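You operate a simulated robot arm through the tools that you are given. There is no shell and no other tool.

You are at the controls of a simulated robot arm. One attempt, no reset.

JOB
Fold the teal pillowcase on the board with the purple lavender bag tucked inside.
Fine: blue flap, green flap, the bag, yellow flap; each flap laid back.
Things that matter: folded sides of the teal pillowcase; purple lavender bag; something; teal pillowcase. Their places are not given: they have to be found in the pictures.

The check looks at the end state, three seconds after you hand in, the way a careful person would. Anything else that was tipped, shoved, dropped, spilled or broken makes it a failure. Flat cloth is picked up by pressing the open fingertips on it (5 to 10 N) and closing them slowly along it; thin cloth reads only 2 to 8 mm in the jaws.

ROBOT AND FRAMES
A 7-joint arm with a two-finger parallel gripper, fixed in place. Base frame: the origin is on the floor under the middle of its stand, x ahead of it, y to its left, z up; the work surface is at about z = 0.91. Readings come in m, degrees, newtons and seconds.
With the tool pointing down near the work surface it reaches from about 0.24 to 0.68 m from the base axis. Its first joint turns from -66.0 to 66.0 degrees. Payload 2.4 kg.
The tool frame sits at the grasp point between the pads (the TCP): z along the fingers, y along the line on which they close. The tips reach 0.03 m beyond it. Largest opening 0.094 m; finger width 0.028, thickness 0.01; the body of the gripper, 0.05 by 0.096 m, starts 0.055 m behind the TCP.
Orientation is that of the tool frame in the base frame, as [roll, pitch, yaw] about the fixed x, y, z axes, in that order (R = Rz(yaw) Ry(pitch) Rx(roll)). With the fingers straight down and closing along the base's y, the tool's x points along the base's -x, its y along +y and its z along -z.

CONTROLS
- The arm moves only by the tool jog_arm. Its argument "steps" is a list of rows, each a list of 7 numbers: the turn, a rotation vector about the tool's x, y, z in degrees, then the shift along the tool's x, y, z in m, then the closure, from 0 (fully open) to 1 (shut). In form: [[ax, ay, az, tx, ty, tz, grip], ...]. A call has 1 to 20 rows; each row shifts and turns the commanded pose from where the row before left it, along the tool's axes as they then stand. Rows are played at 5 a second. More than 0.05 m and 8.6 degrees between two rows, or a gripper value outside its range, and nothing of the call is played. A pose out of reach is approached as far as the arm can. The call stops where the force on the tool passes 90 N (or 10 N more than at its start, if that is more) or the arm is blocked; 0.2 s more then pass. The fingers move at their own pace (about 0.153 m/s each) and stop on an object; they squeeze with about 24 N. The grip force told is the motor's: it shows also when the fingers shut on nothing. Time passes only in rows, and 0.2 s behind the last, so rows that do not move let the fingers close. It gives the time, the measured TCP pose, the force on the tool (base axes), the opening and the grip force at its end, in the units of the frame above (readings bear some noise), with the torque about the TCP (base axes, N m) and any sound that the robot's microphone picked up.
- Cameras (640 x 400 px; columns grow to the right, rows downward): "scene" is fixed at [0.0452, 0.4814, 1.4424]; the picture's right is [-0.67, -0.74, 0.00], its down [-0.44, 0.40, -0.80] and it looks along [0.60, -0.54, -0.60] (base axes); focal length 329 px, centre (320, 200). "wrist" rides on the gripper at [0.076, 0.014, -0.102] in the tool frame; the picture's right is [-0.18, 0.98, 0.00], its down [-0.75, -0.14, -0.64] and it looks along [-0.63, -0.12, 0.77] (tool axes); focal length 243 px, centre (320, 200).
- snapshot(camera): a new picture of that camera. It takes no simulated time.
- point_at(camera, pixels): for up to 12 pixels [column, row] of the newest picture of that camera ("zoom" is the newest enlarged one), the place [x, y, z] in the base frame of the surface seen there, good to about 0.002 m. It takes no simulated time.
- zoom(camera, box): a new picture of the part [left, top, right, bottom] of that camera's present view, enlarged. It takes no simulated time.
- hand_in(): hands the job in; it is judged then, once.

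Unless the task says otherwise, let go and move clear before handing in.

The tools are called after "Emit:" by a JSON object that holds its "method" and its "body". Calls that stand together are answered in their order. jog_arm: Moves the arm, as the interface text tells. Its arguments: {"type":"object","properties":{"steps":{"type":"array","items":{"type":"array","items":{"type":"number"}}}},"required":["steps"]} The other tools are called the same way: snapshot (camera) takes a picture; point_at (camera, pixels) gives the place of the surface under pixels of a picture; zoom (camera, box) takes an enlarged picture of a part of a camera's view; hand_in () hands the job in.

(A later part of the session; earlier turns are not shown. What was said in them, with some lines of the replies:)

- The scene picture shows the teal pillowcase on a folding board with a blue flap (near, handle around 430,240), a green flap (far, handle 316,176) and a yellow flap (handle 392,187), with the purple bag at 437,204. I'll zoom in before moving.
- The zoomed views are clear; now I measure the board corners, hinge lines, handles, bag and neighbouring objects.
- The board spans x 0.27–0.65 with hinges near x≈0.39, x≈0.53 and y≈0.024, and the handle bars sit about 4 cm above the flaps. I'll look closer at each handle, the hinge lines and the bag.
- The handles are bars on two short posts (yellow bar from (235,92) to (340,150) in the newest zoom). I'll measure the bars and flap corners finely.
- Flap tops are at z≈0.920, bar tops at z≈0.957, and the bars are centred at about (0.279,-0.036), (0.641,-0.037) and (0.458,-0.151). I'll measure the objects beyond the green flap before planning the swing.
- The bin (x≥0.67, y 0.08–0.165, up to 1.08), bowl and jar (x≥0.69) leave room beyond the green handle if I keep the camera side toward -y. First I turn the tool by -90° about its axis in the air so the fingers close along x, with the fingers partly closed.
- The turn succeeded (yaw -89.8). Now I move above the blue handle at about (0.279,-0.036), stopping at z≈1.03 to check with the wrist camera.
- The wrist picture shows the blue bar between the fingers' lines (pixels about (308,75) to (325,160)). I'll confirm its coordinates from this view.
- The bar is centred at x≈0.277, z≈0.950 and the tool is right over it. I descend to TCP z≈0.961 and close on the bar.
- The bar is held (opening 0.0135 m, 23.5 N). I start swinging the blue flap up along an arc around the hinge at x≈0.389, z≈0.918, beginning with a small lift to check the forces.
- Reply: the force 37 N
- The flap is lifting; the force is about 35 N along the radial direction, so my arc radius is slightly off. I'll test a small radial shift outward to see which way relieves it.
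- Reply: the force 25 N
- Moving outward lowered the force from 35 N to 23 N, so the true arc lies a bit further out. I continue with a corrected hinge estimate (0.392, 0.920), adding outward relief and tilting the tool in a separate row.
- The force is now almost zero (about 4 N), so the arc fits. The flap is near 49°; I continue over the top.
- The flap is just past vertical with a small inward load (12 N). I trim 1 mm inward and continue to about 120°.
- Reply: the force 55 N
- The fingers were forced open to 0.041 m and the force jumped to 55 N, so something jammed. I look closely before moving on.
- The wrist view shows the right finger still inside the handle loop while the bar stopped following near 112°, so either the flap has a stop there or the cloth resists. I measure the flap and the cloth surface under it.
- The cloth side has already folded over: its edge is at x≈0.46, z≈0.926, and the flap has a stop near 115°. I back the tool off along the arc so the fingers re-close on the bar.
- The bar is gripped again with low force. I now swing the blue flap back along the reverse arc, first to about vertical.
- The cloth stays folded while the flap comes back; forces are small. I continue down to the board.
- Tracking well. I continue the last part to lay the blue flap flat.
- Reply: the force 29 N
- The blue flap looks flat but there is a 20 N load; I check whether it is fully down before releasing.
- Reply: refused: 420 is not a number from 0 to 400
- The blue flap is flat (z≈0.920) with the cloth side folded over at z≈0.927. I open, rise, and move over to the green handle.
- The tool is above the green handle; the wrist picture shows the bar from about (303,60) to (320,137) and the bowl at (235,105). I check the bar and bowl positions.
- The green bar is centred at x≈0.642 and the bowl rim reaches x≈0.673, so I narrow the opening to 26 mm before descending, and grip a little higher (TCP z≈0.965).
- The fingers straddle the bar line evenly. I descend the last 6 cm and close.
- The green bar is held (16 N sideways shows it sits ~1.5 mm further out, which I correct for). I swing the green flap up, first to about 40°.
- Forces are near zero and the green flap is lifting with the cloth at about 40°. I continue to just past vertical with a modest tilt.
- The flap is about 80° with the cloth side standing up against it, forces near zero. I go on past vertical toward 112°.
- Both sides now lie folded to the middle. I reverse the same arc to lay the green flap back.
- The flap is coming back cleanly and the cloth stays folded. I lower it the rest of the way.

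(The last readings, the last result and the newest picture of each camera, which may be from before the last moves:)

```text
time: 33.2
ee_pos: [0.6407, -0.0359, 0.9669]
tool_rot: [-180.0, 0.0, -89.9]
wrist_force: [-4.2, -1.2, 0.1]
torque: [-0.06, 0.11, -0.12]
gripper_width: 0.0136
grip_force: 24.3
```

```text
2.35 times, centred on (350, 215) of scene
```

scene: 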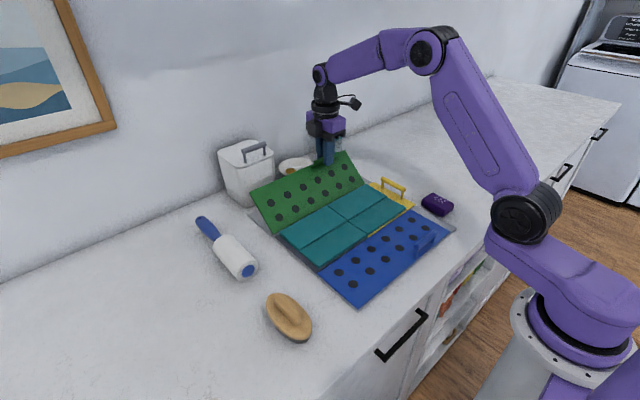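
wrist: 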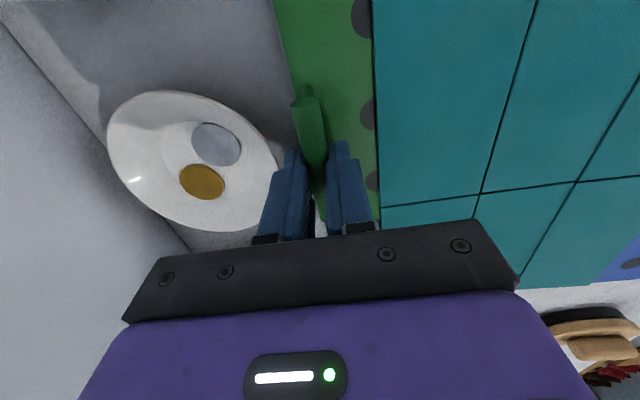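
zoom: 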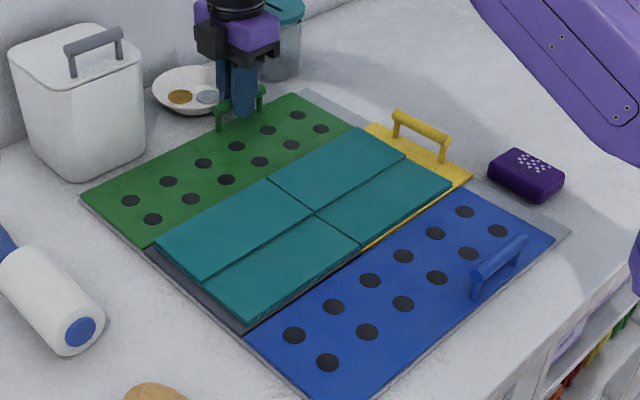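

The green flap is essentially down. I press it the last 2 mm, open slightly, and lift straight up.

Emit:
{"method": "jog_arm", "body": {"steps": [[0, 0, 0, 0, -0.0003, 0.002, 1], [0, 0, 0, 0, 0, 0, 0.85], [0, 0, 0, 0, 0, 0, 0.72], [0, 0, 0, 0, 0, 0, 0.72], [0, 0, 0, 0, 0, -0.02, 0.72], [0, 0, 0, 0, 0, -0.04, 0.72], [0, 0, 0, 0, 0, -0.04, 0.72], [0, 0, 0, 0, 0, -0.04, 0.72], [0, 0, 0, 0, 0, 0, 0.72]]}}

Emit:
{"method": "snapshot", "body": {"camera": "scene"}}

Emit:
{"method": "snapshot", "body": {"camera": "wrist"}}

```text
time: 35.2
ee_pos: [0.6437, -0.0372, 1.1033]
tool_rot: [180.0, 0.0, -89.9]
wrist_force: [0.1, -0.5, -0.2]
torque: [-0.01, -0.02, 0.0]
gripper_width: 0.0264
grip_force: 0.1
```

```text
taken
```

scene: 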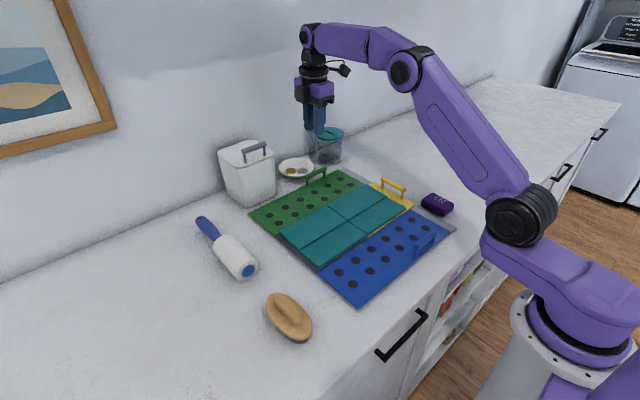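

```text
taken
```

wrist: 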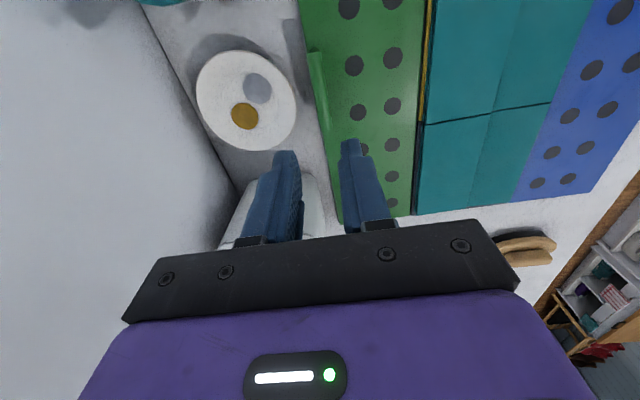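

Both flaps are laid back and the strip is neat. I move back over the board and turn the tool to yaw 180 (closing along y) to approach the bag.

Emit:
{"method": "jog_arm", "body": {"steps": [[0, 0, 0, 0.012, 0.042, -0.004, 0.72], [0, 0, 0, 0.012, 0.042, -0.004, 0.72], [0, 0, 0, 0.012, 0.042, -0.004, 0.5], [0, 0, 0, 0.012, 0.042, -0.004, 0.3], [0, 0, 0, 0.012, 0.042, -0.004, 0.1], [0, 0, 0, 0.012, 0.042, -0.004, 0], [0, 0, 8.2, 0, 0, 0, 0], [0, 0, 8.2, 0, 0, 0, 0], [0, 0, 8.2, 0, 0, 0, 0], [0, 0, 8.2, 0, 0, 0, 0], [0, 0, 8.2, 0, 0, 0, 0], [0, 0, 8.2, 0, 0, 0, 0], [0, 0, 8.2, 0, 0, 0, 0], [0, 0, 8.2, 0, 0, 0, 0], [0, 0, 8.2, 0, 0, 0, 0], [0, 0, 8.2, 0, 0, 0, 0], [0, 0, 8, 0, 0, 0, 0], [0, 0, 0, 0, 0, 0, 0]]}}

Emit:
{"method": "snapshot", "body": {"camera": "wrist"}}

Emit:
{"method": "zoom", "body": {"camera": "scene", "box": [400, 180, 480, 240]}}

```text
time: 39.0
ee_pos: [0.3899, -0.1081, 1.1295]
tool_rot: [179.9, -0.1, 179.9]
wrist_force: [-0.2, 0.5, 0.6]
torque: [0.02, -0.04, 0.01]
gripper_width: 0.094
grip_force: 0.1
```

```text
taken
```

wrist: 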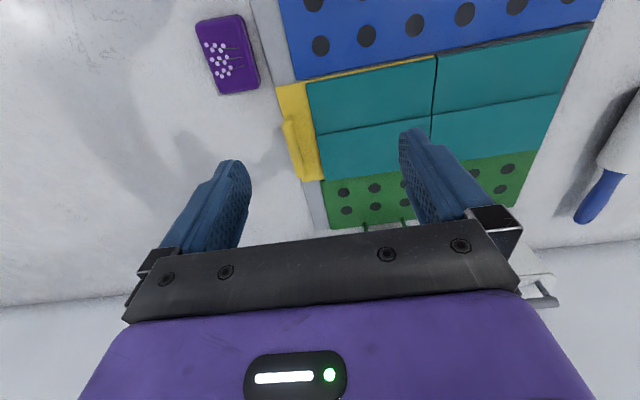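

```text
6.67 times, centred on (440, 210) of scene
```

zoom: 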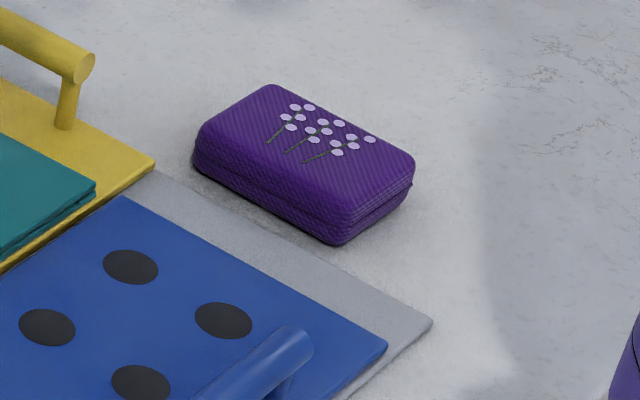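

The bag is clear in both pictures (wrist (228,53)). I measure its corners.

Emit:
{"method": "point_at", "body": {"camera": "zoom", "pixels": [[204, 132], [270, 90], [408, 160], [335, 208], [305, 150], [196, 168], [335, 240], [410, 195], [265, 180], [375, 200], [320, 100], [240, 110]]}}

Emit:
{"method": "point_at", "body": {"camera": "wrist", "pixels": [[198, 24], [240, 16], [258, 80], [222, 92], [228, 53], [200, 50], [249, 45], [236, 92], [218, 18], [370, 70], [490, 100], [440, 60]]}}

```text
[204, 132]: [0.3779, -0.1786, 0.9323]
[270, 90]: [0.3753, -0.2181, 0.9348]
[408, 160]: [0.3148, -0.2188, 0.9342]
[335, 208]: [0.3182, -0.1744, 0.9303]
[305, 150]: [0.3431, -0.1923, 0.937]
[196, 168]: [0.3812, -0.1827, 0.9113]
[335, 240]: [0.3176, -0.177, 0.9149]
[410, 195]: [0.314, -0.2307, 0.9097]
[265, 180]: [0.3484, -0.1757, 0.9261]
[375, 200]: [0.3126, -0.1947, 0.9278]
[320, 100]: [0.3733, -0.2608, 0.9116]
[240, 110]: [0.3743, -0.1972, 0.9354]
```

```text
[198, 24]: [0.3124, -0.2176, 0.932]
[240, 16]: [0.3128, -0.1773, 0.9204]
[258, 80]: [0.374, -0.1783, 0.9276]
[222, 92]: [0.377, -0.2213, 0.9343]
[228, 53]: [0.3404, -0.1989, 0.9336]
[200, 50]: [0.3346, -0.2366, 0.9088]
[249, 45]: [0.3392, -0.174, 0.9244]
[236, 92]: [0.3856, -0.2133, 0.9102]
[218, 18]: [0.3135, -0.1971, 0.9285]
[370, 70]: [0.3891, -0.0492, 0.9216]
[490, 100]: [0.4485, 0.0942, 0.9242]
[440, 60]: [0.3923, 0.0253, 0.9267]
```

The bag spans x 0.312–0.380, y -0.222 to -0.174, z up to 0.937. I move above its centre (0.346,-0.198) with the fingers at 70 mm opening.

Emit:
{"method": "jog_arm", "body": {"steps": [[0, 0, 0, 0.011, -0.0225, 0.03, 0.25], [0, 0, 0, 0.011, -0.0225, 0.03, 0.25], [0, 0, 0, 0.011, -0.0225, 0.03, 0.25], [0, 0, 0, 0.011, -0.0225, 0.03, 0.25], [0, 0, 0, 0, 0, 0, 0.25]]}}

Emit:
{"method": "snapshot", "body": {"camera": "wrist"}}

Emit:
{"method": "snapshot", "body": {"camera": "scene"}}

```text
time: 40.2
ee_pos: [0.3476, -0.1976, 1.007]
tool_rot: [-179.9, -0.1, 180.0]
wrist_force: [0.1, -0.1, 0.0]
torque: [0.02, 0.0, -0.05]
gripper_width: 0.0706
grip_force: 0.0
```

```text
taken
```

wrist: 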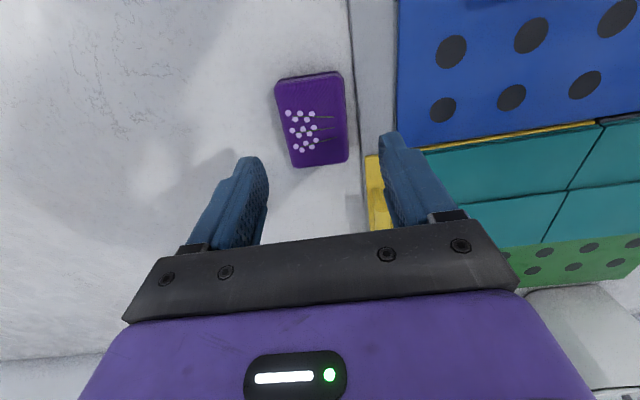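

```text
taken
```

scene: 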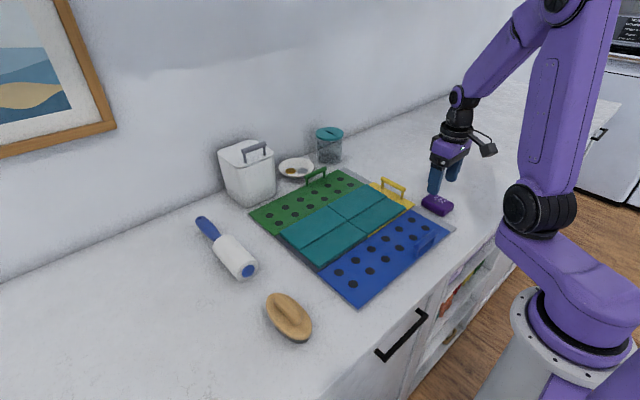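

Emit:
{"method": "point_at", "body": {"camera": "wrist", "pixels": [[280, 85], [340, 78], [346, 155], [295, 163], [315, 122], [310, 78], [318, 160], [280, 120], [346, 115], [375, 120], [360, 100], [380, 190]]}}

```text
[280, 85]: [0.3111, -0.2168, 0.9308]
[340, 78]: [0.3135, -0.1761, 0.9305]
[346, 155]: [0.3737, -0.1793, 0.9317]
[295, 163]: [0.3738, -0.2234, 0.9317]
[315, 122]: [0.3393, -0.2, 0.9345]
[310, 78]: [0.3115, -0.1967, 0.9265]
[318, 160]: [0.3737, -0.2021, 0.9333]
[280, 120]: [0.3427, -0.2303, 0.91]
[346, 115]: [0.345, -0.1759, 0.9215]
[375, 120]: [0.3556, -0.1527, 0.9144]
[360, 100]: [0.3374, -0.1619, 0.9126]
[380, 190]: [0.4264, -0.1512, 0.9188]
```

The bag centre is (0.344,-0.199) and the grey board edge is at z≈0.914, so tips at z≈0.920 clear it. I descend and close on the bag.

Emit:
{"method": "jog_arm", "body": {"steps": [[0, 0, 0, 0.003, -0.0014, 0.02, 0.25], [0, 0, 0, 0, 0, 0.02, 0.25], [0, 0, 0, 0, 0, 0.017, 0.25], [0, 0, 0, 0, 0, 0, 0.25], [0, 0, 0, 0, 0, 0, 0.4], [0, 0, 0, 0, 0, 0, 0.5], [0, 0, 0, 0, 0, 0, 0.6], [0, 0, 0, 0, 0, 0, 0.6]]}}

Emit:
{"method": "snapshot", "body": {"camera": "wrist"}}

```text
time: 42.0
ee_pos: [0.3443, -0.2, 0.95]
tool_rot: [-180.0, 0.0, -179.9]
wrist_force: [-0.1, -0.1, -0.6]
torque: [0.0, -0.01, -0.01]
gripper_width: 0.0492
grip_force: 23.4
```

```text
taken
```

wrist: 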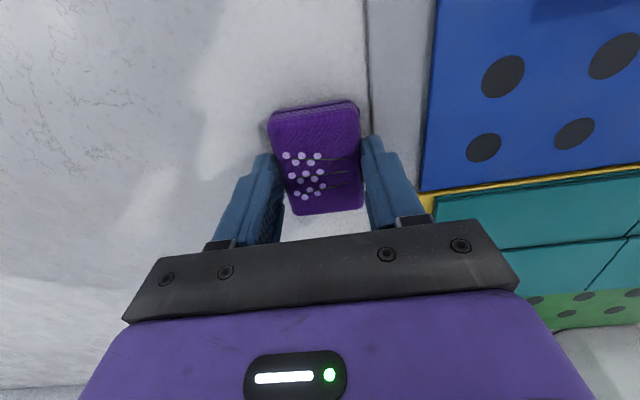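

The bag is gripped (0.049 m, 23 N). I lift it and carry it over the fixed half of the strip, aiming for about (0.460, 0.094).

Emit:
{"method": "jog_arm", "body": {"steps": [[0, 0, 0, 0, 0, -0.02, 0.6], [0, 0, 0, 0, 0, -0.03, 0.6], [0, 0, 0, 0, 0, -0.03, 0.6], [0, 0, 0, 0, 0, -0.025, 0.6], [0, 0, 0, -0.0145, 0.0368, 0, 0.6], [0, 0, 0, -0.0145, 0.0368, 0, 0.6], [0, 0, 0, -0.0145, 0.0368, 0, 0.6], [0, 0, 0, -0.0145, 0.0368, 0, 0.6], [0, 0, 0, -0.0145, 0.0368, 0, 0.6], [0, 0, 0, -0.0145, 0.0368, 0, 0.6], [0, 0, 0, -0.0145, 0.0368, 0, 0.6], [0, 0, 0, -0.0145, 0.0368, 0, 0.6], [0, 0, 0, 0, 0, 0, 0.6]]}}

Emit:
{"method": "snapshot", "body": {"camera": "wrist"}}

Emit:
{"method": "snapshot", "body": {"camera": "scene"}}

```text
time: 44.8
ee_pos: [0.4573, 0.0959, 1.0579]
tool_rot: [179.9, -0.1, 180.0]
wrist_force: [-0.9, 0.2, -0.9]
torque: [0.0, 0.01, -0.01]
gripper_width: 0.0489
grip_force: 23.9
```

```text
taken
```

wrist: 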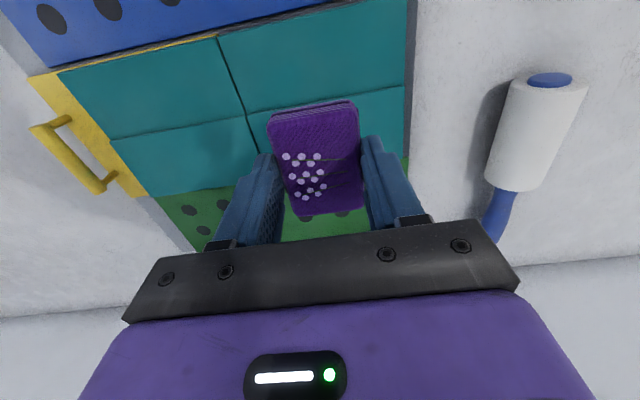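

```text
taken
```

scene: 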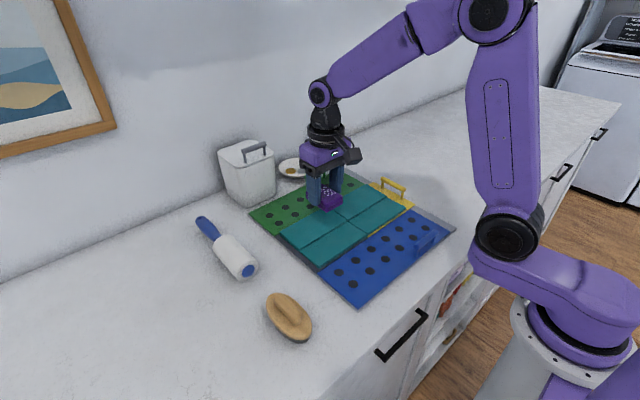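

The bag hangs over the strip. I check the strip's actual edges and height near the drop point before lowering.

Emit:
{"method": "zoom", "body": {"camera": "scene", "box": [260, 170, 420, 280]}}

Emit:
{"method": "point_at", "body": {"camera": "zoom", "pixels": [[88, 244], [95, 240], [250, 375], [255, 365], [372, 262], [170, 290], [290, 290], [190, 220], [560, 130], [430, 250], [330, 240], [470, 100]]}}

```text
3.64 times, centred on (340, 225) of scene
```

zoom: 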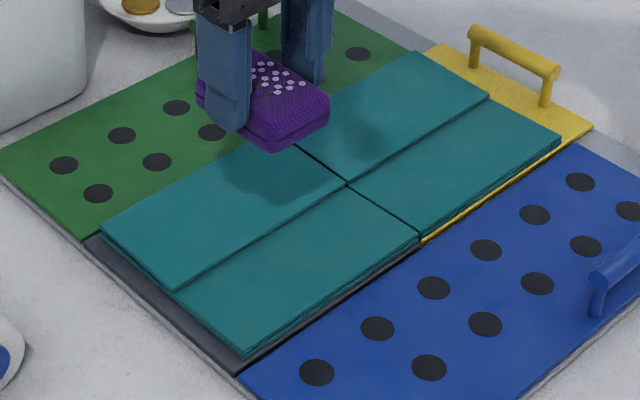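

```text
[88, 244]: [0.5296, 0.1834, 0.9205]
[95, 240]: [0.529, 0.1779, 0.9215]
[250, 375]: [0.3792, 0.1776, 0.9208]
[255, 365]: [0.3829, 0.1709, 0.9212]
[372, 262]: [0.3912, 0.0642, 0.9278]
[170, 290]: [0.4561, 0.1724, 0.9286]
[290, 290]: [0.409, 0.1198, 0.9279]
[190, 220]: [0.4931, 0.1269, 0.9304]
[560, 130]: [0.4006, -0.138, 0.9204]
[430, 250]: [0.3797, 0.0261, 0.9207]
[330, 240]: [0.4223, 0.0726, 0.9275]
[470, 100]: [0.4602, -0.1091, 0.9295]
```

The strip top is z≈0.928–0.930 and its fixed half spans y 0.024–0.172, so the position is right. I lower the bag until it just touches.

Emit:
{"method": "jog_arm", "body": {"steps": [[0, 0, 0, -0.002, 0, 0.03, 0.6], [0, 0, 0, 0, 0, 0.03, 0.6], [0, 0, 0, 0, 0, 0.02, 0.6], [0, 0, 0, 0, 0, 0.004, 0.6], [0, 0, 0, 0, 0, 0.002, 0.6], [0, 0, 0, 0, 0, 0, 0.6]]}}

Emit:
{"method": "snapshot", "body": {"camera": "wrist"}}

```text
time: 46.2
ee_pos: [0.4609, 0.0961, 0.9696]
tool_rot: [179.9, 0.0, -180.0]
wrist_force: [-0.9, 0.6, 1.9]
torque: [0.0, -0.05, -0.01]
gripper_width: 0.0488
grip_force: 23.9
```

```text
taken
```

wrist: 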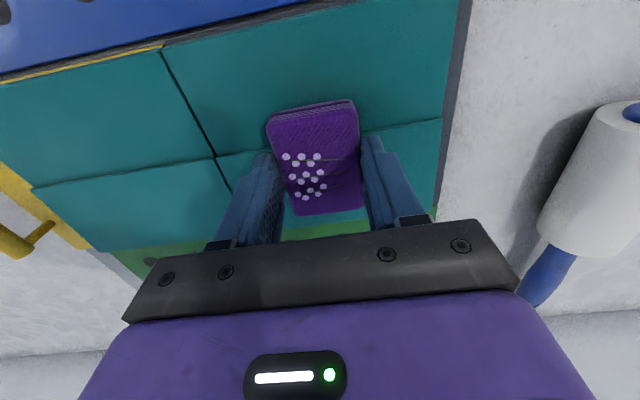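

The z-force turned positive (contact), so the bag is resting on the strip. I open gently and lift clear.

Emit:
{"method": "jog_arm", "body": {"steps": [[0, 0, 0, 0, 0, 0, 0.45], [0, 0, 0, 0, 0, 0, 0.4], [0, 0, 0, 0, 0, 0, 0.3], [0, 0, 0, 0, 0, 0, 0.25], [0, 0, 0, 0, 0, -0.01, 0.25], [0, 0, 0, 0, 0, -0.03, 0.25], [0, 0, 0, 0, 0, -0.04, 0.25], [0, 0, 0, 0, 0, -0.04, 0.25], [0, 0, 0, 0, 0, 0, 0.25]]}}

Emit:
{"method": "snapshot", "body": {"camera": "scene"}}

Emit:
{"method": "snapshot", "body": {"camera": "wrist"}}

```text
time: 48.2
ee_pos: [0.4611, 0.0961, 1.0908]
tool_rot: [180.0, 0.1, -179.9]
wrist_force: [0.1, 0.0, 0.5]
torque: [0.0, 0.03, -0.02]
gripper_width: 0.0706
grip_force: 0.1
```

```text
taken
```

scene: 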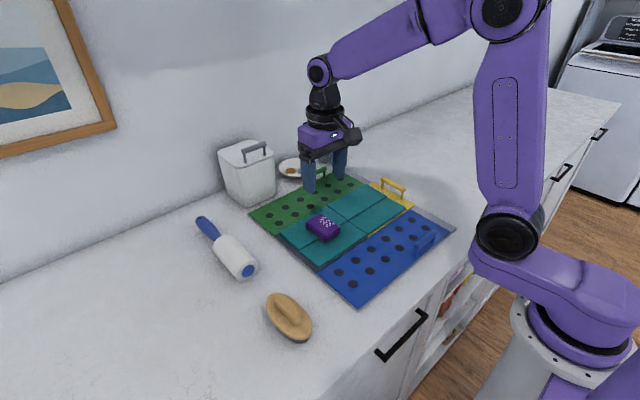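

```text
taken
```

wrist: 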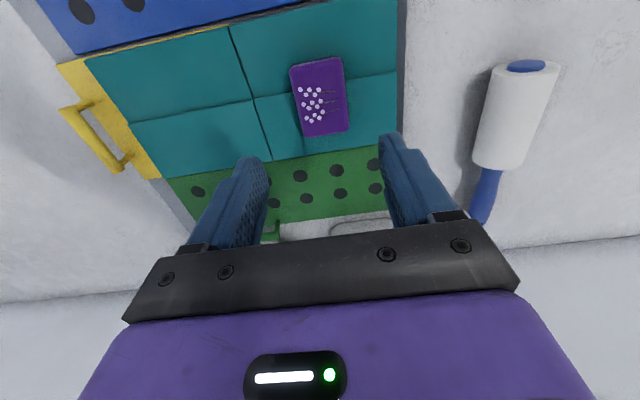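

The bag sits squarely on the fixed half. Now I move over the yellow handle at about (0.458,-0.151).

Emit:
{"method": "point_at", "body": {"camera": "wrist", "pixels": [[318, 97], [292, 66], [343, 60], [347, 128], [308, 134], [265, 155], [247, 100], [232, 30], [398, 70], [255, 98], [395, 8], [92, 60]]}}

Emit:
{"method": "jog_arm", "body": {"steps": [[0, 0, 0, 0.0005, -0.041, 0.005, 0.4], [0, 0, 0, 0.0005, -0.041, 0.005, 0.5], [0, 0, 0, 0.0005, -0.041, 0.005, 0.6], [0, 0, 0, 0.0005, -0.041, 0.005, 0.6], [0, 0, 0, 0.0005, -0.041, 0.005, 0.6], [0, 0, 0, 0.0005, -0.041, 0.005, 0.6], [0, 0, 0, 0, 0, 0, 0.6]]}}

Emit:
{"method": "snapshot", "body": {"camera": "wrist"}}

```text
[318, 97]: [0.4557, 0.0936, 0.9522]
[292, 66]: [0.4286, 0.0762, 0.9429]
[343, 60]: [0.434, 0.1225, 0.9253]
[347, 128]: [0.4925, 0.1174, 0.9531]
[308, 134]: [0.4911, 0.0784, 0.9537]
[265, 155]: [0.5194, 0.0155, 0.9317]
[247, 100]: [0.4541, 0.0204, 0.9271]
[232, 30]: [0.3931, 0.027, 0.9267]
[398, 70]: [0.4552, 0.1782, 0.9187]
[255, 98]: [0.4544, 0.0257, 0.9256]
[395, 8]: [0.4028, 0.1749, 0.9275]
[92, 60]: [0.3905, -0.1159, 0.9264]
```

```text
time: 49.8
ee_pos: [0.4584, -0.1528, 1.0595]
tool_rot: [-180.0, -0.1, -179.9]
wrist_force: [-0.9, -0.3, -0.4]
torque: [-0.02, 0.0, 0.0]
gripper_width: 0.0374
grip_force: 0.0
```

```text
taken
```

wrist: 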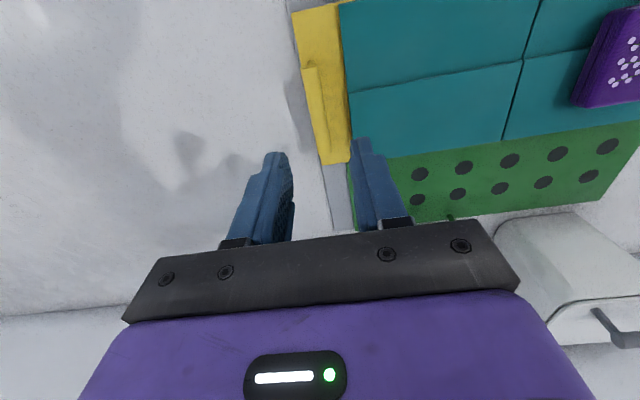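

Emit:
{"method": "point_at", "body": {"camera": "wrist", "pixels": [[305, 80], [310, 80], [316, 80], [310, 110], [315, 110], [320, 110], [317, 145], [321, 145], [326, 145], [302, 100], [330, 120], [312, 68]]}}

Emit:
{"method": "zoom", "body": {"camera": "wrist", "box": [220, 20, 420, 180]}}

```text
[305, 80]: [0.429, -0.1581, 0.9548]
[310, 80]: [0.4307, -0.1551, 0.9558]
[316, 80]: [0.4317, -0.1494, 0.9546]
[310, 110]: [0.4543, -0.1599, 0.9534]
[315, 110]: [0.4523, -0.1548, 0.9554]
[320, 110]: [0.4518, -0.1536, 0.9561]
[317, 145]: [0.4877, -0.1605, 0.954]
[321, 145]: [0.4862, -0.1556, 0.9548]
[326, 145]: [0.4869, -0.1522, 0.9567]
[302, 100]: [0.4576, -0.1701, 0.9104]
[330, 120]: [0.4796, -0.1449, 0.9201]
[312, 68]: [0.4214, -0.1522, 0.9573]
```

```text
2.50 times, centred on (320, 100) of wrist
```

zoom: 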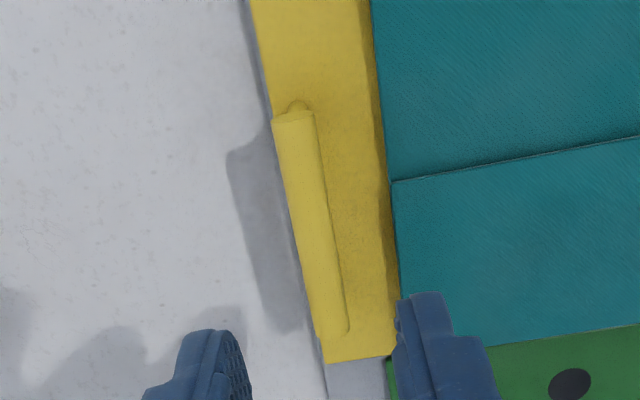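

The yellow bar centre is y≈-0.1535, under the tool. I descend and close on it.

Emit:
{"method": "jog_arm", "body": {"steps": [[0, 0, 0, 0, -0.0007, 0.03, 0.65], [0, 0, 0, 0, 0, 0.03, 0.65], [0, 0, 0, 0, 0, 0.02, 0.65], [0, 0, 0, 0, 0, 0.0155, 0.65], [0, 0, 0, 0, 0, 0, 0.65], [0, 0, 0, 0, 0, 0, 1], [0, 0, 0, 0, 0, 0, 1], [0, 0, 0, 0, 0, 0, 1]]}}

Emit:
{"method": "snapshot", "body": {"camera": "wrist"}}

```text
time: 51.6
ee_pos: [0.4579, -0.1523, 0.9653]
tool_rot: [-180.0, 0.1, -179.9]
wrist_force: [-1.2, -18.4, 1.1]
torque: [-0.23, -0.45, -0.19]
gripper_width: 0.0134
grip_force: 24.4
```

```text
taken
```

wrist: 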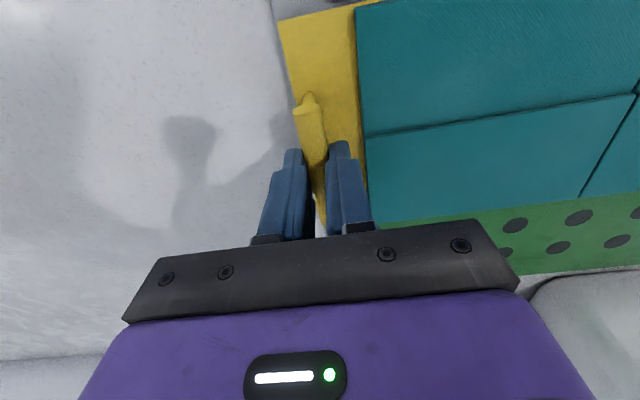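

The yellow bar is held (18 N sideways means it sits ~1.5 mm further out; corrected in the first row). I start swinging the yellow flap up, checking at about 30°.

Emit:
{"method": "jog_arm", "body": {"steps": [[0, 0, 0, 0, 0.0023, -0.0185, 1], [0, 0, 0, 0, 0.0057, -0.018, 1], [0, 0, 0, 0, 0.0076, -0.0173, 1], [0, 0, 0, 0, 0.0093, -0.0164, 1], [0, 0, 0, 0, 0.011, -0.0154, 1], [0, 0, 0, 0, 0, 0, 1]]}}

Emit:
{"method": "snapshot", "body": {"camera": "scene"}}

```text
time: 53.0
ee_pos: [0.4567, -0.1174, 1.0527]
tool_rot: [-179.7, 0.1, 179.9]
wrist_force: [-1.5, -29.7, 19.2]
torque: [-0.57, -0.31, -0.19]
gripper_width: 0.0135
grip_force: 23.2
```

```text
taken
```

scene: 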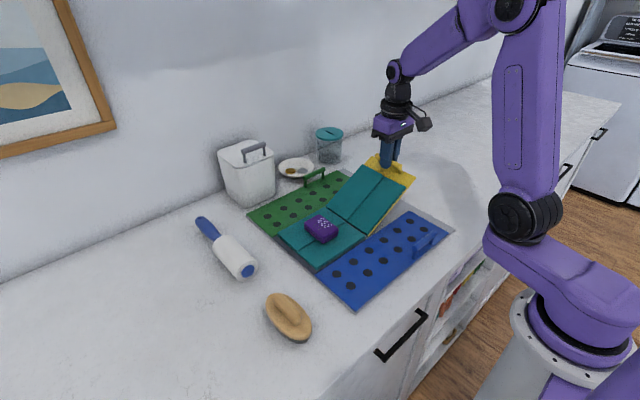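

The load is 35 N outward, so the arc again needs a slightly larger radius. I refit the hinge to (y 0.027, z 0.925), add 4 mm outward relief over two rows and continue.

Emit:
{"method": "jog_arm", "body": {"steps": [[0, 0, 0, 0, 0.011, -0.0157, 1], [0, 0, 0, 0, 0.0125, -0.0144, 1], [0, 0, 0, 0, 0.0153, -0.0115, 1], [0, 0, 0, 0, 0, 0, 1]]}}

```text
time: 54.0
ee_pos: [0.4588, -0.0756, 1.0927]
tool_rot: [180.0, -0.2, -179.9]
wrist_force: [-1.9, -6.5, 7.8]
torque: [-0.03, 0.02, -0.29]
gripper_width: 0.0133
grip_force: 23.4
```

The load dropped to 10 N. I continue up to near vertical with small tilts.

Emit:
{"method": "jog_arm", "body": {"steps": [[8, 0, 0, 0, 0.0021, 0, 1], [0, 0, 0, 0, 0.0141, -0.0128, 1], [0, 0, 0, 0, 0.0161, -0.0104, 1], [0, 0, 0, 0, 0.017, -0.0086, 1], [0, 0, 0, 0, 0.0179, -0.0069, 1], [0, 0, 0, 0, 0.0185, -0.0049, 1], [8, 0, 0, 0, 0.0021, 0, 1], [0, 0, 0, 0, 0, 0, 1]]}}

Emit:
{"method": "snapshot", "body": {"camera": "scene"}}

```text
time: 55.8
ee_pos: [0.4594, 0.0181, 1.1244]
tool_rot: [-163.9, 0.1, -179.9]
wrist_force: [-2.0, 1.0, -0.2]
torque: [0.04, -0.13, -0.22]
gripper_width: 0.0135
grip_force: 23.9
```

```text
taken
```

scene: 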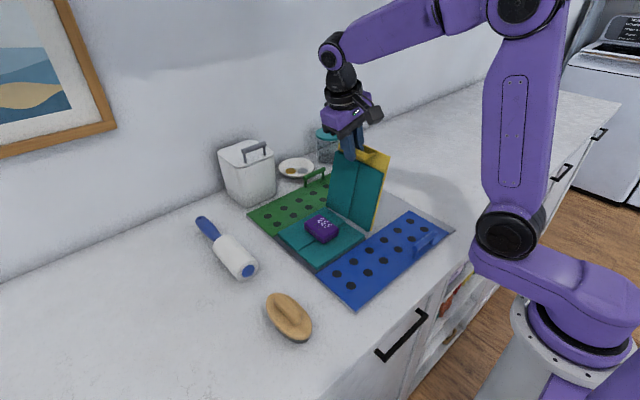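

Forces are zero and the strip stands up with the flap at about 78°, the bag undisturbed. I continue past vertical.

Emit:
{"method": "jog_arm", "body": {"steps": [[0, 0, 0, 0, 0.0184, -0.0056, 1], [0, 0, 0, 0, 0.0189, -0.0037, 1], [0, 0, 0, 0, 0.0191, -0.0016, 1], [0, 0, 0, 0, 0.0191, 0.0004, 1], [0, 0, 0, 0, 0, 0, 1]]}}

Emit:
{"method": "snapshot", "body": {"camera": "scene"}}

```text
time: 57.0
ee_pos: [0.4587, 0.0933, 1.1137]
tool_rot: [-164.0, 0.2, -179.8]
wrist_force: [11.3, -1.1, 0.3]
torque: [-0.06, -0.68, -0.09]
gripper_width: 0.0135
grip_force: 23.3
```

```text
taken
```

scene: 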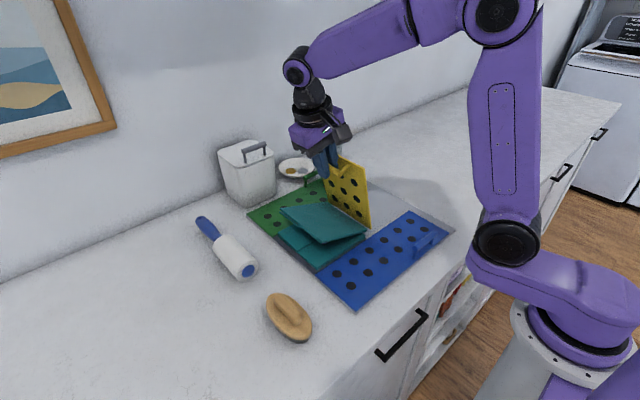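

The yellow side has dropped over the bag. I zoom in to see how it lies.

Emit:
{"method": "zoom", "body": {"camera": "scene", "box": [240, 140, 440, 290]}}

Emit:
{"method": "point_at", "body": {"camera": "zoom", "pixels": [[130, 215], [220, 195], [260, 330], [400, 295], [250, 250], [300, 260], [350, 280], [170, 250], [190, 330], [290, 210], [380, 150], [400, 200]]}}

```text
2.67 times, centred on (340, 215) of scene
```

zoom: 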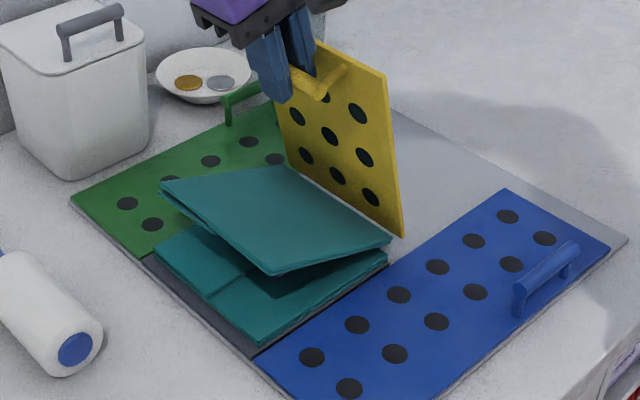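

```text
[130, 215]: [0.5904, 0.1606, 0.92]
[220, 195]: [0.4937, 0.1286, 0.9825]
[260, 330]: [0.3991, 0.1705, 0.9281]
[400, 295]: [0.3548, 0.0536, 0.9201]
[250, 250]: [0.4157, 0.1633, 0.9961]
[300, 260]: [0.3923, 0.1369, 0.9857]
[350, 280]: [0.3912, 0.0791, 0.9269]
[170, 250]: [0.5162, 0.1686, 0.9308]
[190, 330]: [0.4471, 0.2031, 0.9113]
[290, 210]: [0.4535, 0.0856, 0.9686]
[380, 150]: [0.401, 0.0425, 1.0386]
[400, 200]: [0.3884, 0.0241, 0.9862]
```

The side lies over the bag, sloping onto it. I take the flap the last few degrees to match the others, wait briefly, and check whether the cloth settles.

Emit:
{"method": "jog_arm", "body": {"steps": [[0, 0, 0, 0, 0.0191, 0.0023, 1], [0, 0, 0, 0, 0.01, 0.0021, 1], [0, 0, 0, 0, 0, 0, 1], [0, 0, 0, 0, 0, 0, 1], [0, 0, 0, 0, 0, 0, 1]]}}

Emit:
{"method": "zoom", "body": {"camera": "scene", "box": [240, 140, 440, 290]}}

Emit:
{"method": "point_at", "body": {"camera": "zoom", "pixels": [[220, 195], [250, 250], [300, 260], [290, 210], [175, 190], [270, 268], [385, 243], [340, 230], [240, 220], [200, 235], [330, 265], [380, 150]]}}

```text
time: 58.2
ee_pos: [0.459, 0.1195, 1.1014]
tool_rot: [-164.0, 0.0, -179.8]
wrist_force: [8.6, 3.5, 5.4]
torque: [0.1, -0.04, -0.27]
gripper_width: 0.0135
grip_force: 23.9
```

```text
2.67 times, centred on (340, 215) of scene
```

zoom: 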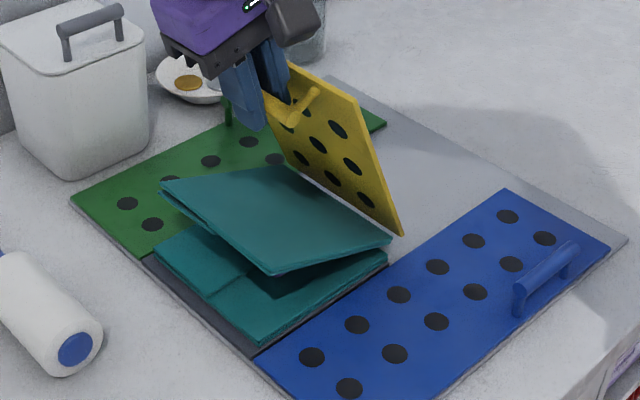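

```text
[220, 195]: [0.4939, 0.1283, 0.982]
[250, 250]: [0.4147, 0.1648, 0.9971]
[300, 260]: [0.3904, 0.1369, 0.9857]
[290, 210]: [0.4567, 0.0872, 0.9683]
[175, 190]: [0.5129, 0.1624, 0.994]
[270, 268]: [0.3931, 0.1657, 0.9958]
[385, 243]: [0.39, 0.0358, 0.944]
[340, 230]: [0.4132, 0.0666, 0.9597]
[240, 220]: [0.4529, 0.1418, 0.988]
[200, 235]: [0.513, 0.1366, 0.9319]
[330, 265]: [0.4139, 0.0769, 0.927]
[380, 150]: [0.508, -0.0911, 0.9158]
```

The panel rests steadily on the bag. I now reverse the arc to lay the yellow flap back.

Emit:
{"method": "jog_arm", "body": {"steps": [[0, 0, 0, 0, -0.01, -0.0021, 1], [0, 0, 0, 0, -0.0191, -0.0023, 1], [0, 0, 0, 0, -0.0191, -0.0004, 1], [0, 0, 0, 0, -0.0191, 0.0016, 1], [0, 0, 0, 0, -0.0189, 0.0037, 1], [0, 0, 0, 0, -0.0184, 0.0056, 1], [-8, 0, 0, 0, -0.0021, 0, 1], [0, 0, 0, 0, 0, 0, 1]]}}

Emit:
{"method": "snapshot", "body": {"camera": "scene"}}

```text
time: 60.0
ee_pos: [0.4571, 0.0136, 1.1245]
tool_rot: [-172.0, -0.2, 180.0]
wrist_force: [-3.6, -0.6, 2.1]
torque: [-0.11, 0.26, -0.25]
gripper_width: 0.0135
grip_force: 24.2
```

```text
taken
```

scene: 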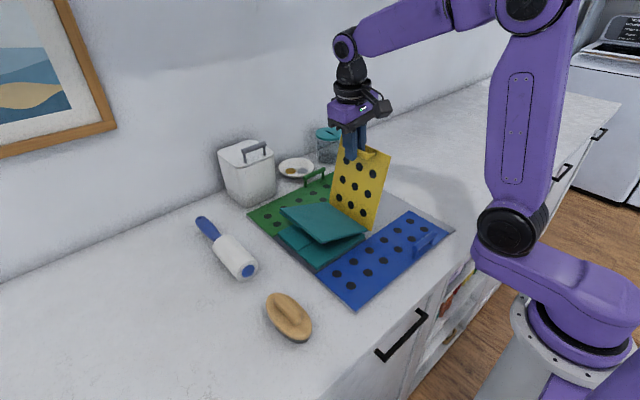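

Emit:
{"method": "jog_arm", "body": {"steps": [[0, 0, 0, 0, -0.0185, 0.0053, 1], [0, 0, 0, 0, -0.0179, 0.0072, 1], [0, 0, 0, 0, -0.0171, 0.0089, 1], [0, 0, 0, 0, -0.016, 0.0107, 1], [0, 0, 0, 0, -0.0148, 0.0124, 1], [-8, 0, 0, 0, -0.0021, 0, 1], [0, 0, 0, 0, -0.0153, 0.0118, 1], [0, 0, 0, 0, -0.0139, 0.0134, 1], [0, 0, 0, 0, 0, 0, 1]]}}

```text
time: 62.0
ee_pos: [0.4583, -0.1073, 1.0678]
tool_rot: [180.0, 0.1, -179.9]
wrist_force: [-2.1, 3.0, 0.5]
torque: [0.02, 0.08, -0.18]
gripper_width: 0.0135
grip_force: 24.3
```

Forces are low. I lower the yellow flap the rest of the way.

Emit:
{"method": "jog_arm", "body": {"steps": [[0, 0, 0, 0, -0.0133, 0.0157, 1], [0, 0, 0, 0, -0.0109, 0.016, 1], [0, 0, 0, 0, -0.0091, 0.017, 1], [0, 0, 0, 0, -0.0073, 0.0179, 1], [0, 0, 0, 0, -0.0054, 0.0185, 1], [0, 0, 0, 0, -0.003, 0.0155, 1], [0, 0, 0, 0, 0, 0, 1]]}}

Emit:
{"method": "zoom", "body": {"camera": "scene", "box": [260, 140, 460, 290]}}

```text
time: 63.6
ee_pos: [0.4603, -0.1516, 0.9672]
tool_rot: [180.0, 0.1, -179.7]
wrist_force: [-2.0, 25.8, 21.1]
torque: [0.55, -0.02, -0.19]
gripper_width: 0.0139
grip_force: 23.8
```

```text
2.67 times, centred on (360, 215) of scene
```

zoom: 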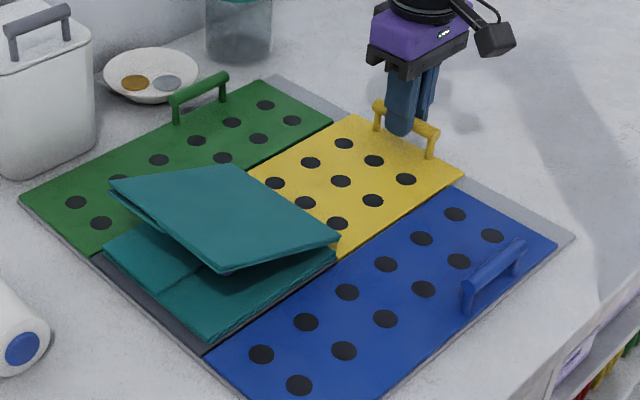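

The yellow flap is down on the board. I open, lift clear, and then inspect the folded stack.

Emit:
{"method": "jog_arm", "body": {"steps": [[0, 0, 0, 0, 0.001, 0, 0.85], [0, 0, 0, 0, 0, 0, 0.65], [0, 0, 0, 0, 0, 0, 0.65], [0, 0, 0, 0, 0, -0.02, 0.65], [0, 0, 0, 0, 0, -0.03, 0.65], [0, 0, 0, 0, 0, -0.04, 0.65], [0, 0, 0, 0, 0, -0.04, 0.65], [0, 0, 0, 0, 0, 0, 0.65]]}}

Emit:
{"method": "snapshot", "body": {"camera": "wrist"}}

Emit:
{"method": "zoom", "body": {"camera": "scene", "box": [240, 150, 460, 310]}}

Emit:
{"method": "point_at", "body": {"camera": "zoom", "pixels": [[150, 200], [240, 170], [240, 255], [340, 235], [270, 210], [310, 215], [200, 220], [400, 130], [440, 190], [390, 180], [130, 170], [400, 290]]}}

```text
time: 65.4
ee_pos: [0.4591, -0.1534, 1.0979]
tool_rot: [-180.0, 0.1, 179.9]
wrist_force: [0.0, 0.6, 0.0]
torque: [0.03, 0.02, -0.01]
gripper_width: 0.033
grip_force: 0.0
```

```text
taken
```

wrist: 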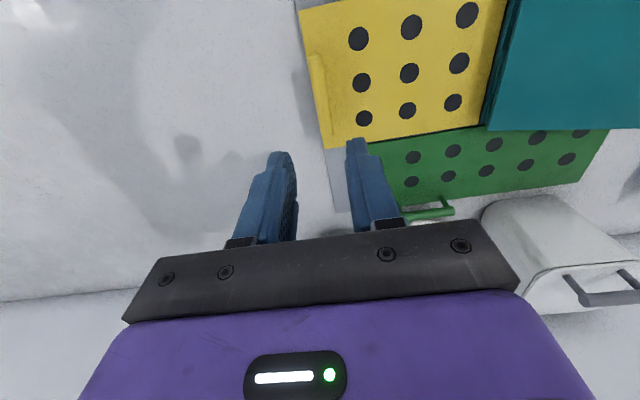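

```text
2.50 times, centred on (350, 230) of scene
```

zoom: 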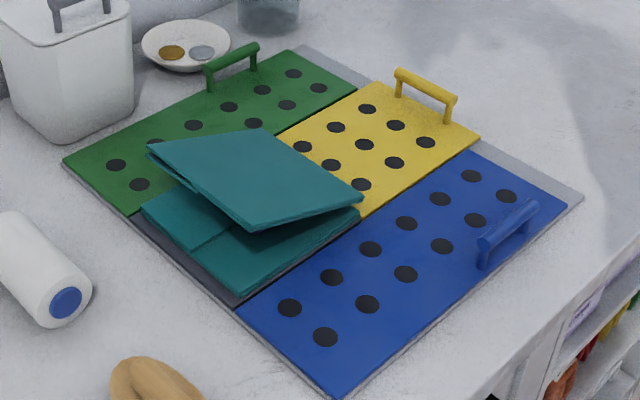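

```text
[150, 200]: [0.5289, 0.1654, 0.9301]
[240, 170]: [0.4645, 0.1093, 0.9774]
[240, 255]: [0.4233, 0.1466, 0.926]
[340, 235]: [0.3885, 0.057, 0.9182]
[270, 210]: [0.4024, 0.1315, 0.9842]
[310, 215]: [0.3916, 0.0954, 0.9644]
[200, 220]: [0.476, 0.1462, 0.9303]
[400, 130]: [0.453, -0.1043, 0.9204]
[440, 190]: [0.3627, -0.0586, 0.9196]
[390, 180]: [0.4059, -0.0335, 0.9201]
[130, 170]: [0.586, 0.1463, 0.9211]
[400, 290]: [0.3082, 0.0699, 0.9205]
```

All three flaps are flat and the panel covers the bag. I want to verify the bag from the open side, so I rise and move to +y to look back with the wrist camera.

Emit:
{"method": "jog_arm", "body": {"steps": [[0, 0, 0, 0, 0, -0.035, 0.65], [0, 0, 0, 0, 0, -0.035, 0.65], [0, 0, 0, 0, 0.04, 0, 0.65], [0, 0, 0, 0, 0.04, 0, 0.65], [0, 0, 0, 0, 0.04, 0, 0.65], [0, 0, 0, 0, 0.04, 0, 0.65], [0, 0, 0, 0, 0.04, 0, 0.65], [0, 0, 0, 0, 0.04, 0, 0.65], [0, 0, 0, 0, 0.04, 0, 0.65], [0, 0, 0, 0, 0.04, 0, 0.65], [0, 0, 0, 0, 0.04, 0, 0.65], [0, 0, 0, 0, 0.04, 0, 0.65], [0, 0, 0, 0, 0, 0, 0.65]]}}

Emit:
{"method": "jog_arm", "body": {"steps": [[0, 0, 8.2, 0, 0, 0, 0.65], [0, 0, 8.2, 0, 0, 0, 0.65], [0, 0, 8.2, 0, 0, 0, 0.65], [0, 0, 8.2, 0, 0, 0, 0.65], [0, 0, 8.2, 0, 0, 0, 0.65], [0, 0, 8.2, 0, 0, 0, 0.65], [0, 0, 8.2, 0, 0, 0, 0.65], [0, 0, 8.2, 0, 0, 0, 0.65], [0, 0, 8.2, 0, 0, 0, 0.65], [0, 0, 8.2, 0, 0, 0, 0.65], [0, 0, 8, 0, 0, 0, 0.65], [0, 0, 0, 0, 0, 0, 0.65]]}}

Emit:
{"method": "snapshot", "body": {"camera": "wrist"}}

Emit:
{"method": "snapshot", "body": {"camera": "scene"}}

```text
time: 68.2
ee_pos: [0.4584, 0.2462, 1.1671]
tool_rot: [-179.9, 0.0, -180.0]
wrist_force: [0.6, -0.3, -0.3]
torque: [0.03, 0.01, -0.03]
gripper_width: 0.0329
grip_force: 0.0
```

```text
time: 70.8
ee_pos: [0.4579, 0.2459, 1.167]
tool_rot: [179.9, 0.0, 90.0]
wrist_force: [-0.9, -0.1, 0.5]
torque: [-0.01, 0.03, 0.01]
gripper_width: 0.0329
grip_force: 0.2
```

```text
taken
```

wrist: 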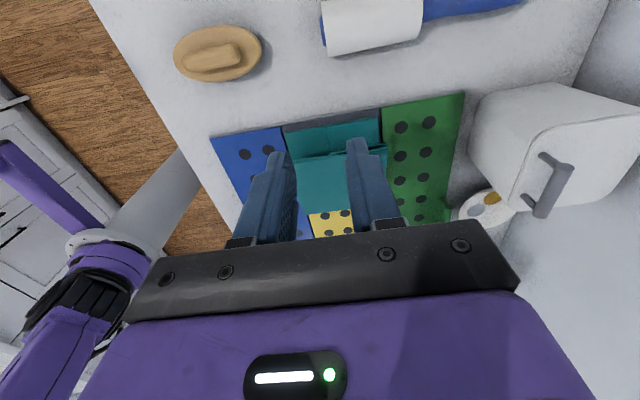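

```text
taken
```

scene: 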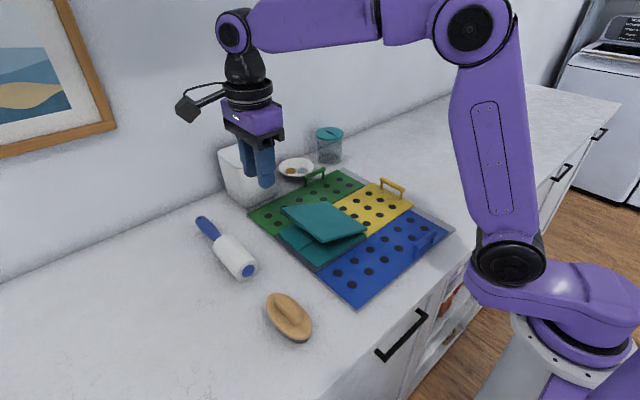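

From above I can't see under the panel. I move further to +y and lower so the camera looks at a shallower angle under the open edge, staying well above the roller.

Emit:
{"method": "jog_arm", "body": {"steps": [[0, 0, 0, 0.034, -0.003, 0, 0.65], [0, 0, 0, 0.034, -0.003, 0.005, 0.65], [0, 0, 0, 0.034, -0.003, 0.01, 0.65], [0, 0, 0, 0.034, -0.003, 0.02, 0.65], [0, 0, 0, 0.034, -0.003, 0.025, 0.65], [0, 0, 0, 0.034, -0.003, 0.025, 0.65], [0, 0, 0, 0, 0, 0, 0.65]]}}

Emit:
{"method": "snapshot", "body": {"camera": "wrist"}}

Emit:
{"method": "zoom", "body": {"camera": "wrist", "box": [220, 30, 420, 180]}}

```text
time: 72.4
ee_pos: [0.4386, 0.4488, 1.081]
tool_rot: [179.9, 0.1, 90.0]
wrist_force: [-0.3, -0.5, 0.2]
torque: [-0.03, -0.04, 0.03]
gripper_width: 0.0327
grip_force: 0.1
```

```text
taken
```

wrist: 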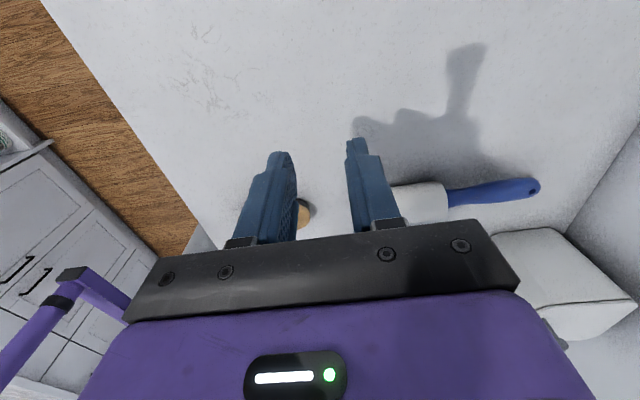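

```text
2.67 times, centred on (320, 105) of wrist
```

zoom: 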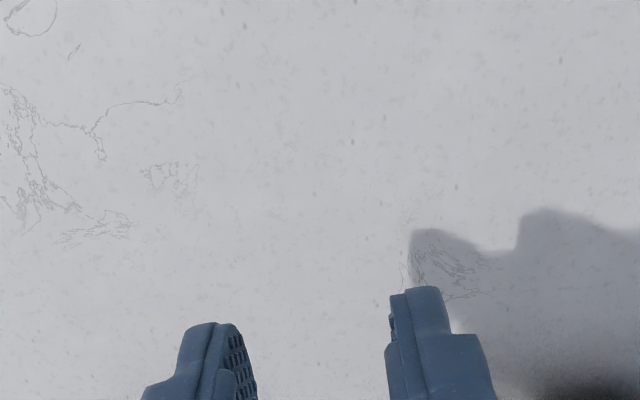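

The camera geometry hides the far side, but the panel resting at about 22° with contact right where the bag was placed confirms the bag is underneath. I raise the arm clear and make a final check of everything from the scene camera.

Emit:
{"method": "jog_arm", "body": {"steps": [[0, 0, 0, 0, 0, -0.03, 0.65], [0, 0, 0, 0, 0, -0.03, 0.65], [0, 0, 0, 0, 0, -0.03, 0.65], [0, 0, 0, 0, 0, 0, 0.65], [0, 0, 0, 0, 0, 0, 0.65]]}}

Emit:
{"method": "snapshot", "body": {"camera": "scene"}}

Emit:
{"method": "zoom", "body": {"camera": "scene", "box": [240, 180, 400, 290]}}

Emit:
{"method": "point_at", "body": {"camera": "zoom", "pixels": [[175, 105], [290, 95], [325, 235], [490, 190], [260, 160], [350, 160], [420, 190], [250, 215], [330, 290], [200, 250], [250, 200], [400, 225]]}}

```text
time: 73.6
ee_pos: [0.4383, 0.4496, 1.1711]
tool_rot: [180.0, 0.0, 90.1]
wrist_force: [-0.1, -0.4, 0.0]
torque: [-0.02, -0.04, 0.0]
gripper_width: 0.0331
grip_force: 0.0
```

```text
taken
```

scene: 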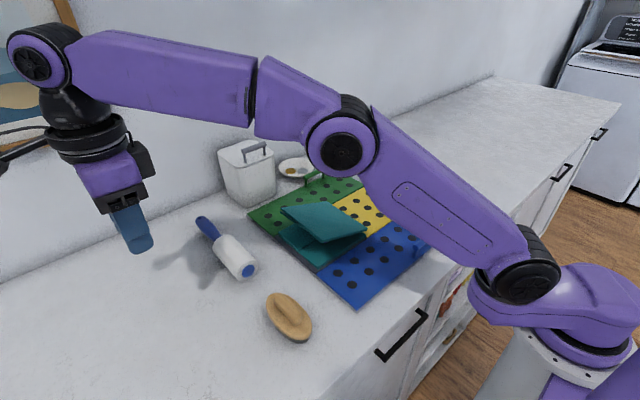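

```text
3.64 times, centred on (320, 235) of scene
```

zoom: 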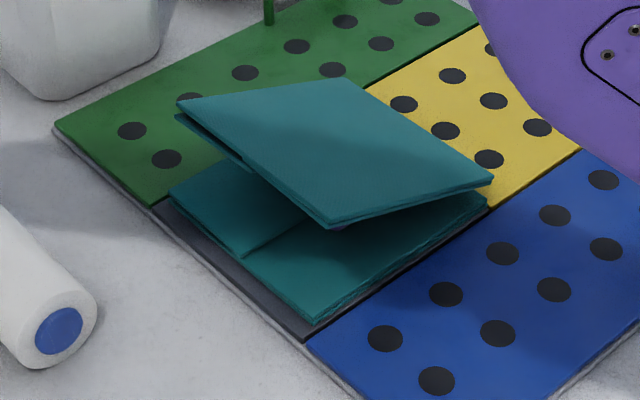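

```text
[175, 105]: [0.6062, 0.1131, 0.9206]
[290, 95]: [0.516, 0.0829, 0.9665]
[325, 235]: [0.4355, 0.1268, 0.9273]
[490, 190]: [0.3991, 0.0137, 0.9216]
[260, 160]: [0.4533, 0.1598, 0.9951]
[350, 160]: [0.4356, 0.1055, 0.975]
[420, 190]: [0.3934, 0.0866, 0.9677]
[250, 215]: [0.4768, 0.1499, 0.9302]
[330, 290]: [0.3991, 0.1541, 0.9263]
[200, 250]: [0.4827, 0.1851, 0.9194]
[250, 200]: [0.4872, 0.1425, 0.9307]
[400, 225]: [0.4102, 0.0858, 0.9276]
```

The final picture shows all three flaps flat on the board. Both sides of the pillowcase are folded under the top panel, with a bit of the purple bag just visible beneath its edge (zoom pixel 340,227). The bowl, bin, jar, roller and brush are where they started, and the arm is clear, so I hand in.

Emit:
{"method": "hand_in", "body": {}}

```text
The job is handed in.
```

I folded the teal pillowcase on the board with the purple lavender bag inside, then handed the job in. I haven't been told whether it passed.

- **Folding:** I folded the blue side, then the green side. I set the bag on the strip's fixed half, then folded the yellow side over it.
- **Flaps:** All three flaps are back flat, with their tops at z ≈ 0.920.
- **Top layer:** The yellow side doesn't lie fully flat. It rests on the bag at a slope of about 22°, because the bag is about 27 mm thick.
- **Bag:** I couldn't get a clear look under the top layer. A bit of purple shows at its edge, and the layer props up right where I placed the bag.
- **Jam:** On the first swing, the blue flap stopped at about 115°. I kept pulling briefly, which forced the fingers open with about 55 N on the tool. I backed off and re-gripped, and the flap looked fine afterwards.
- **Everything else:** The bowl, bin, jar, roller and brush look unmoved in the last pictures, and the arm is clear of the board.
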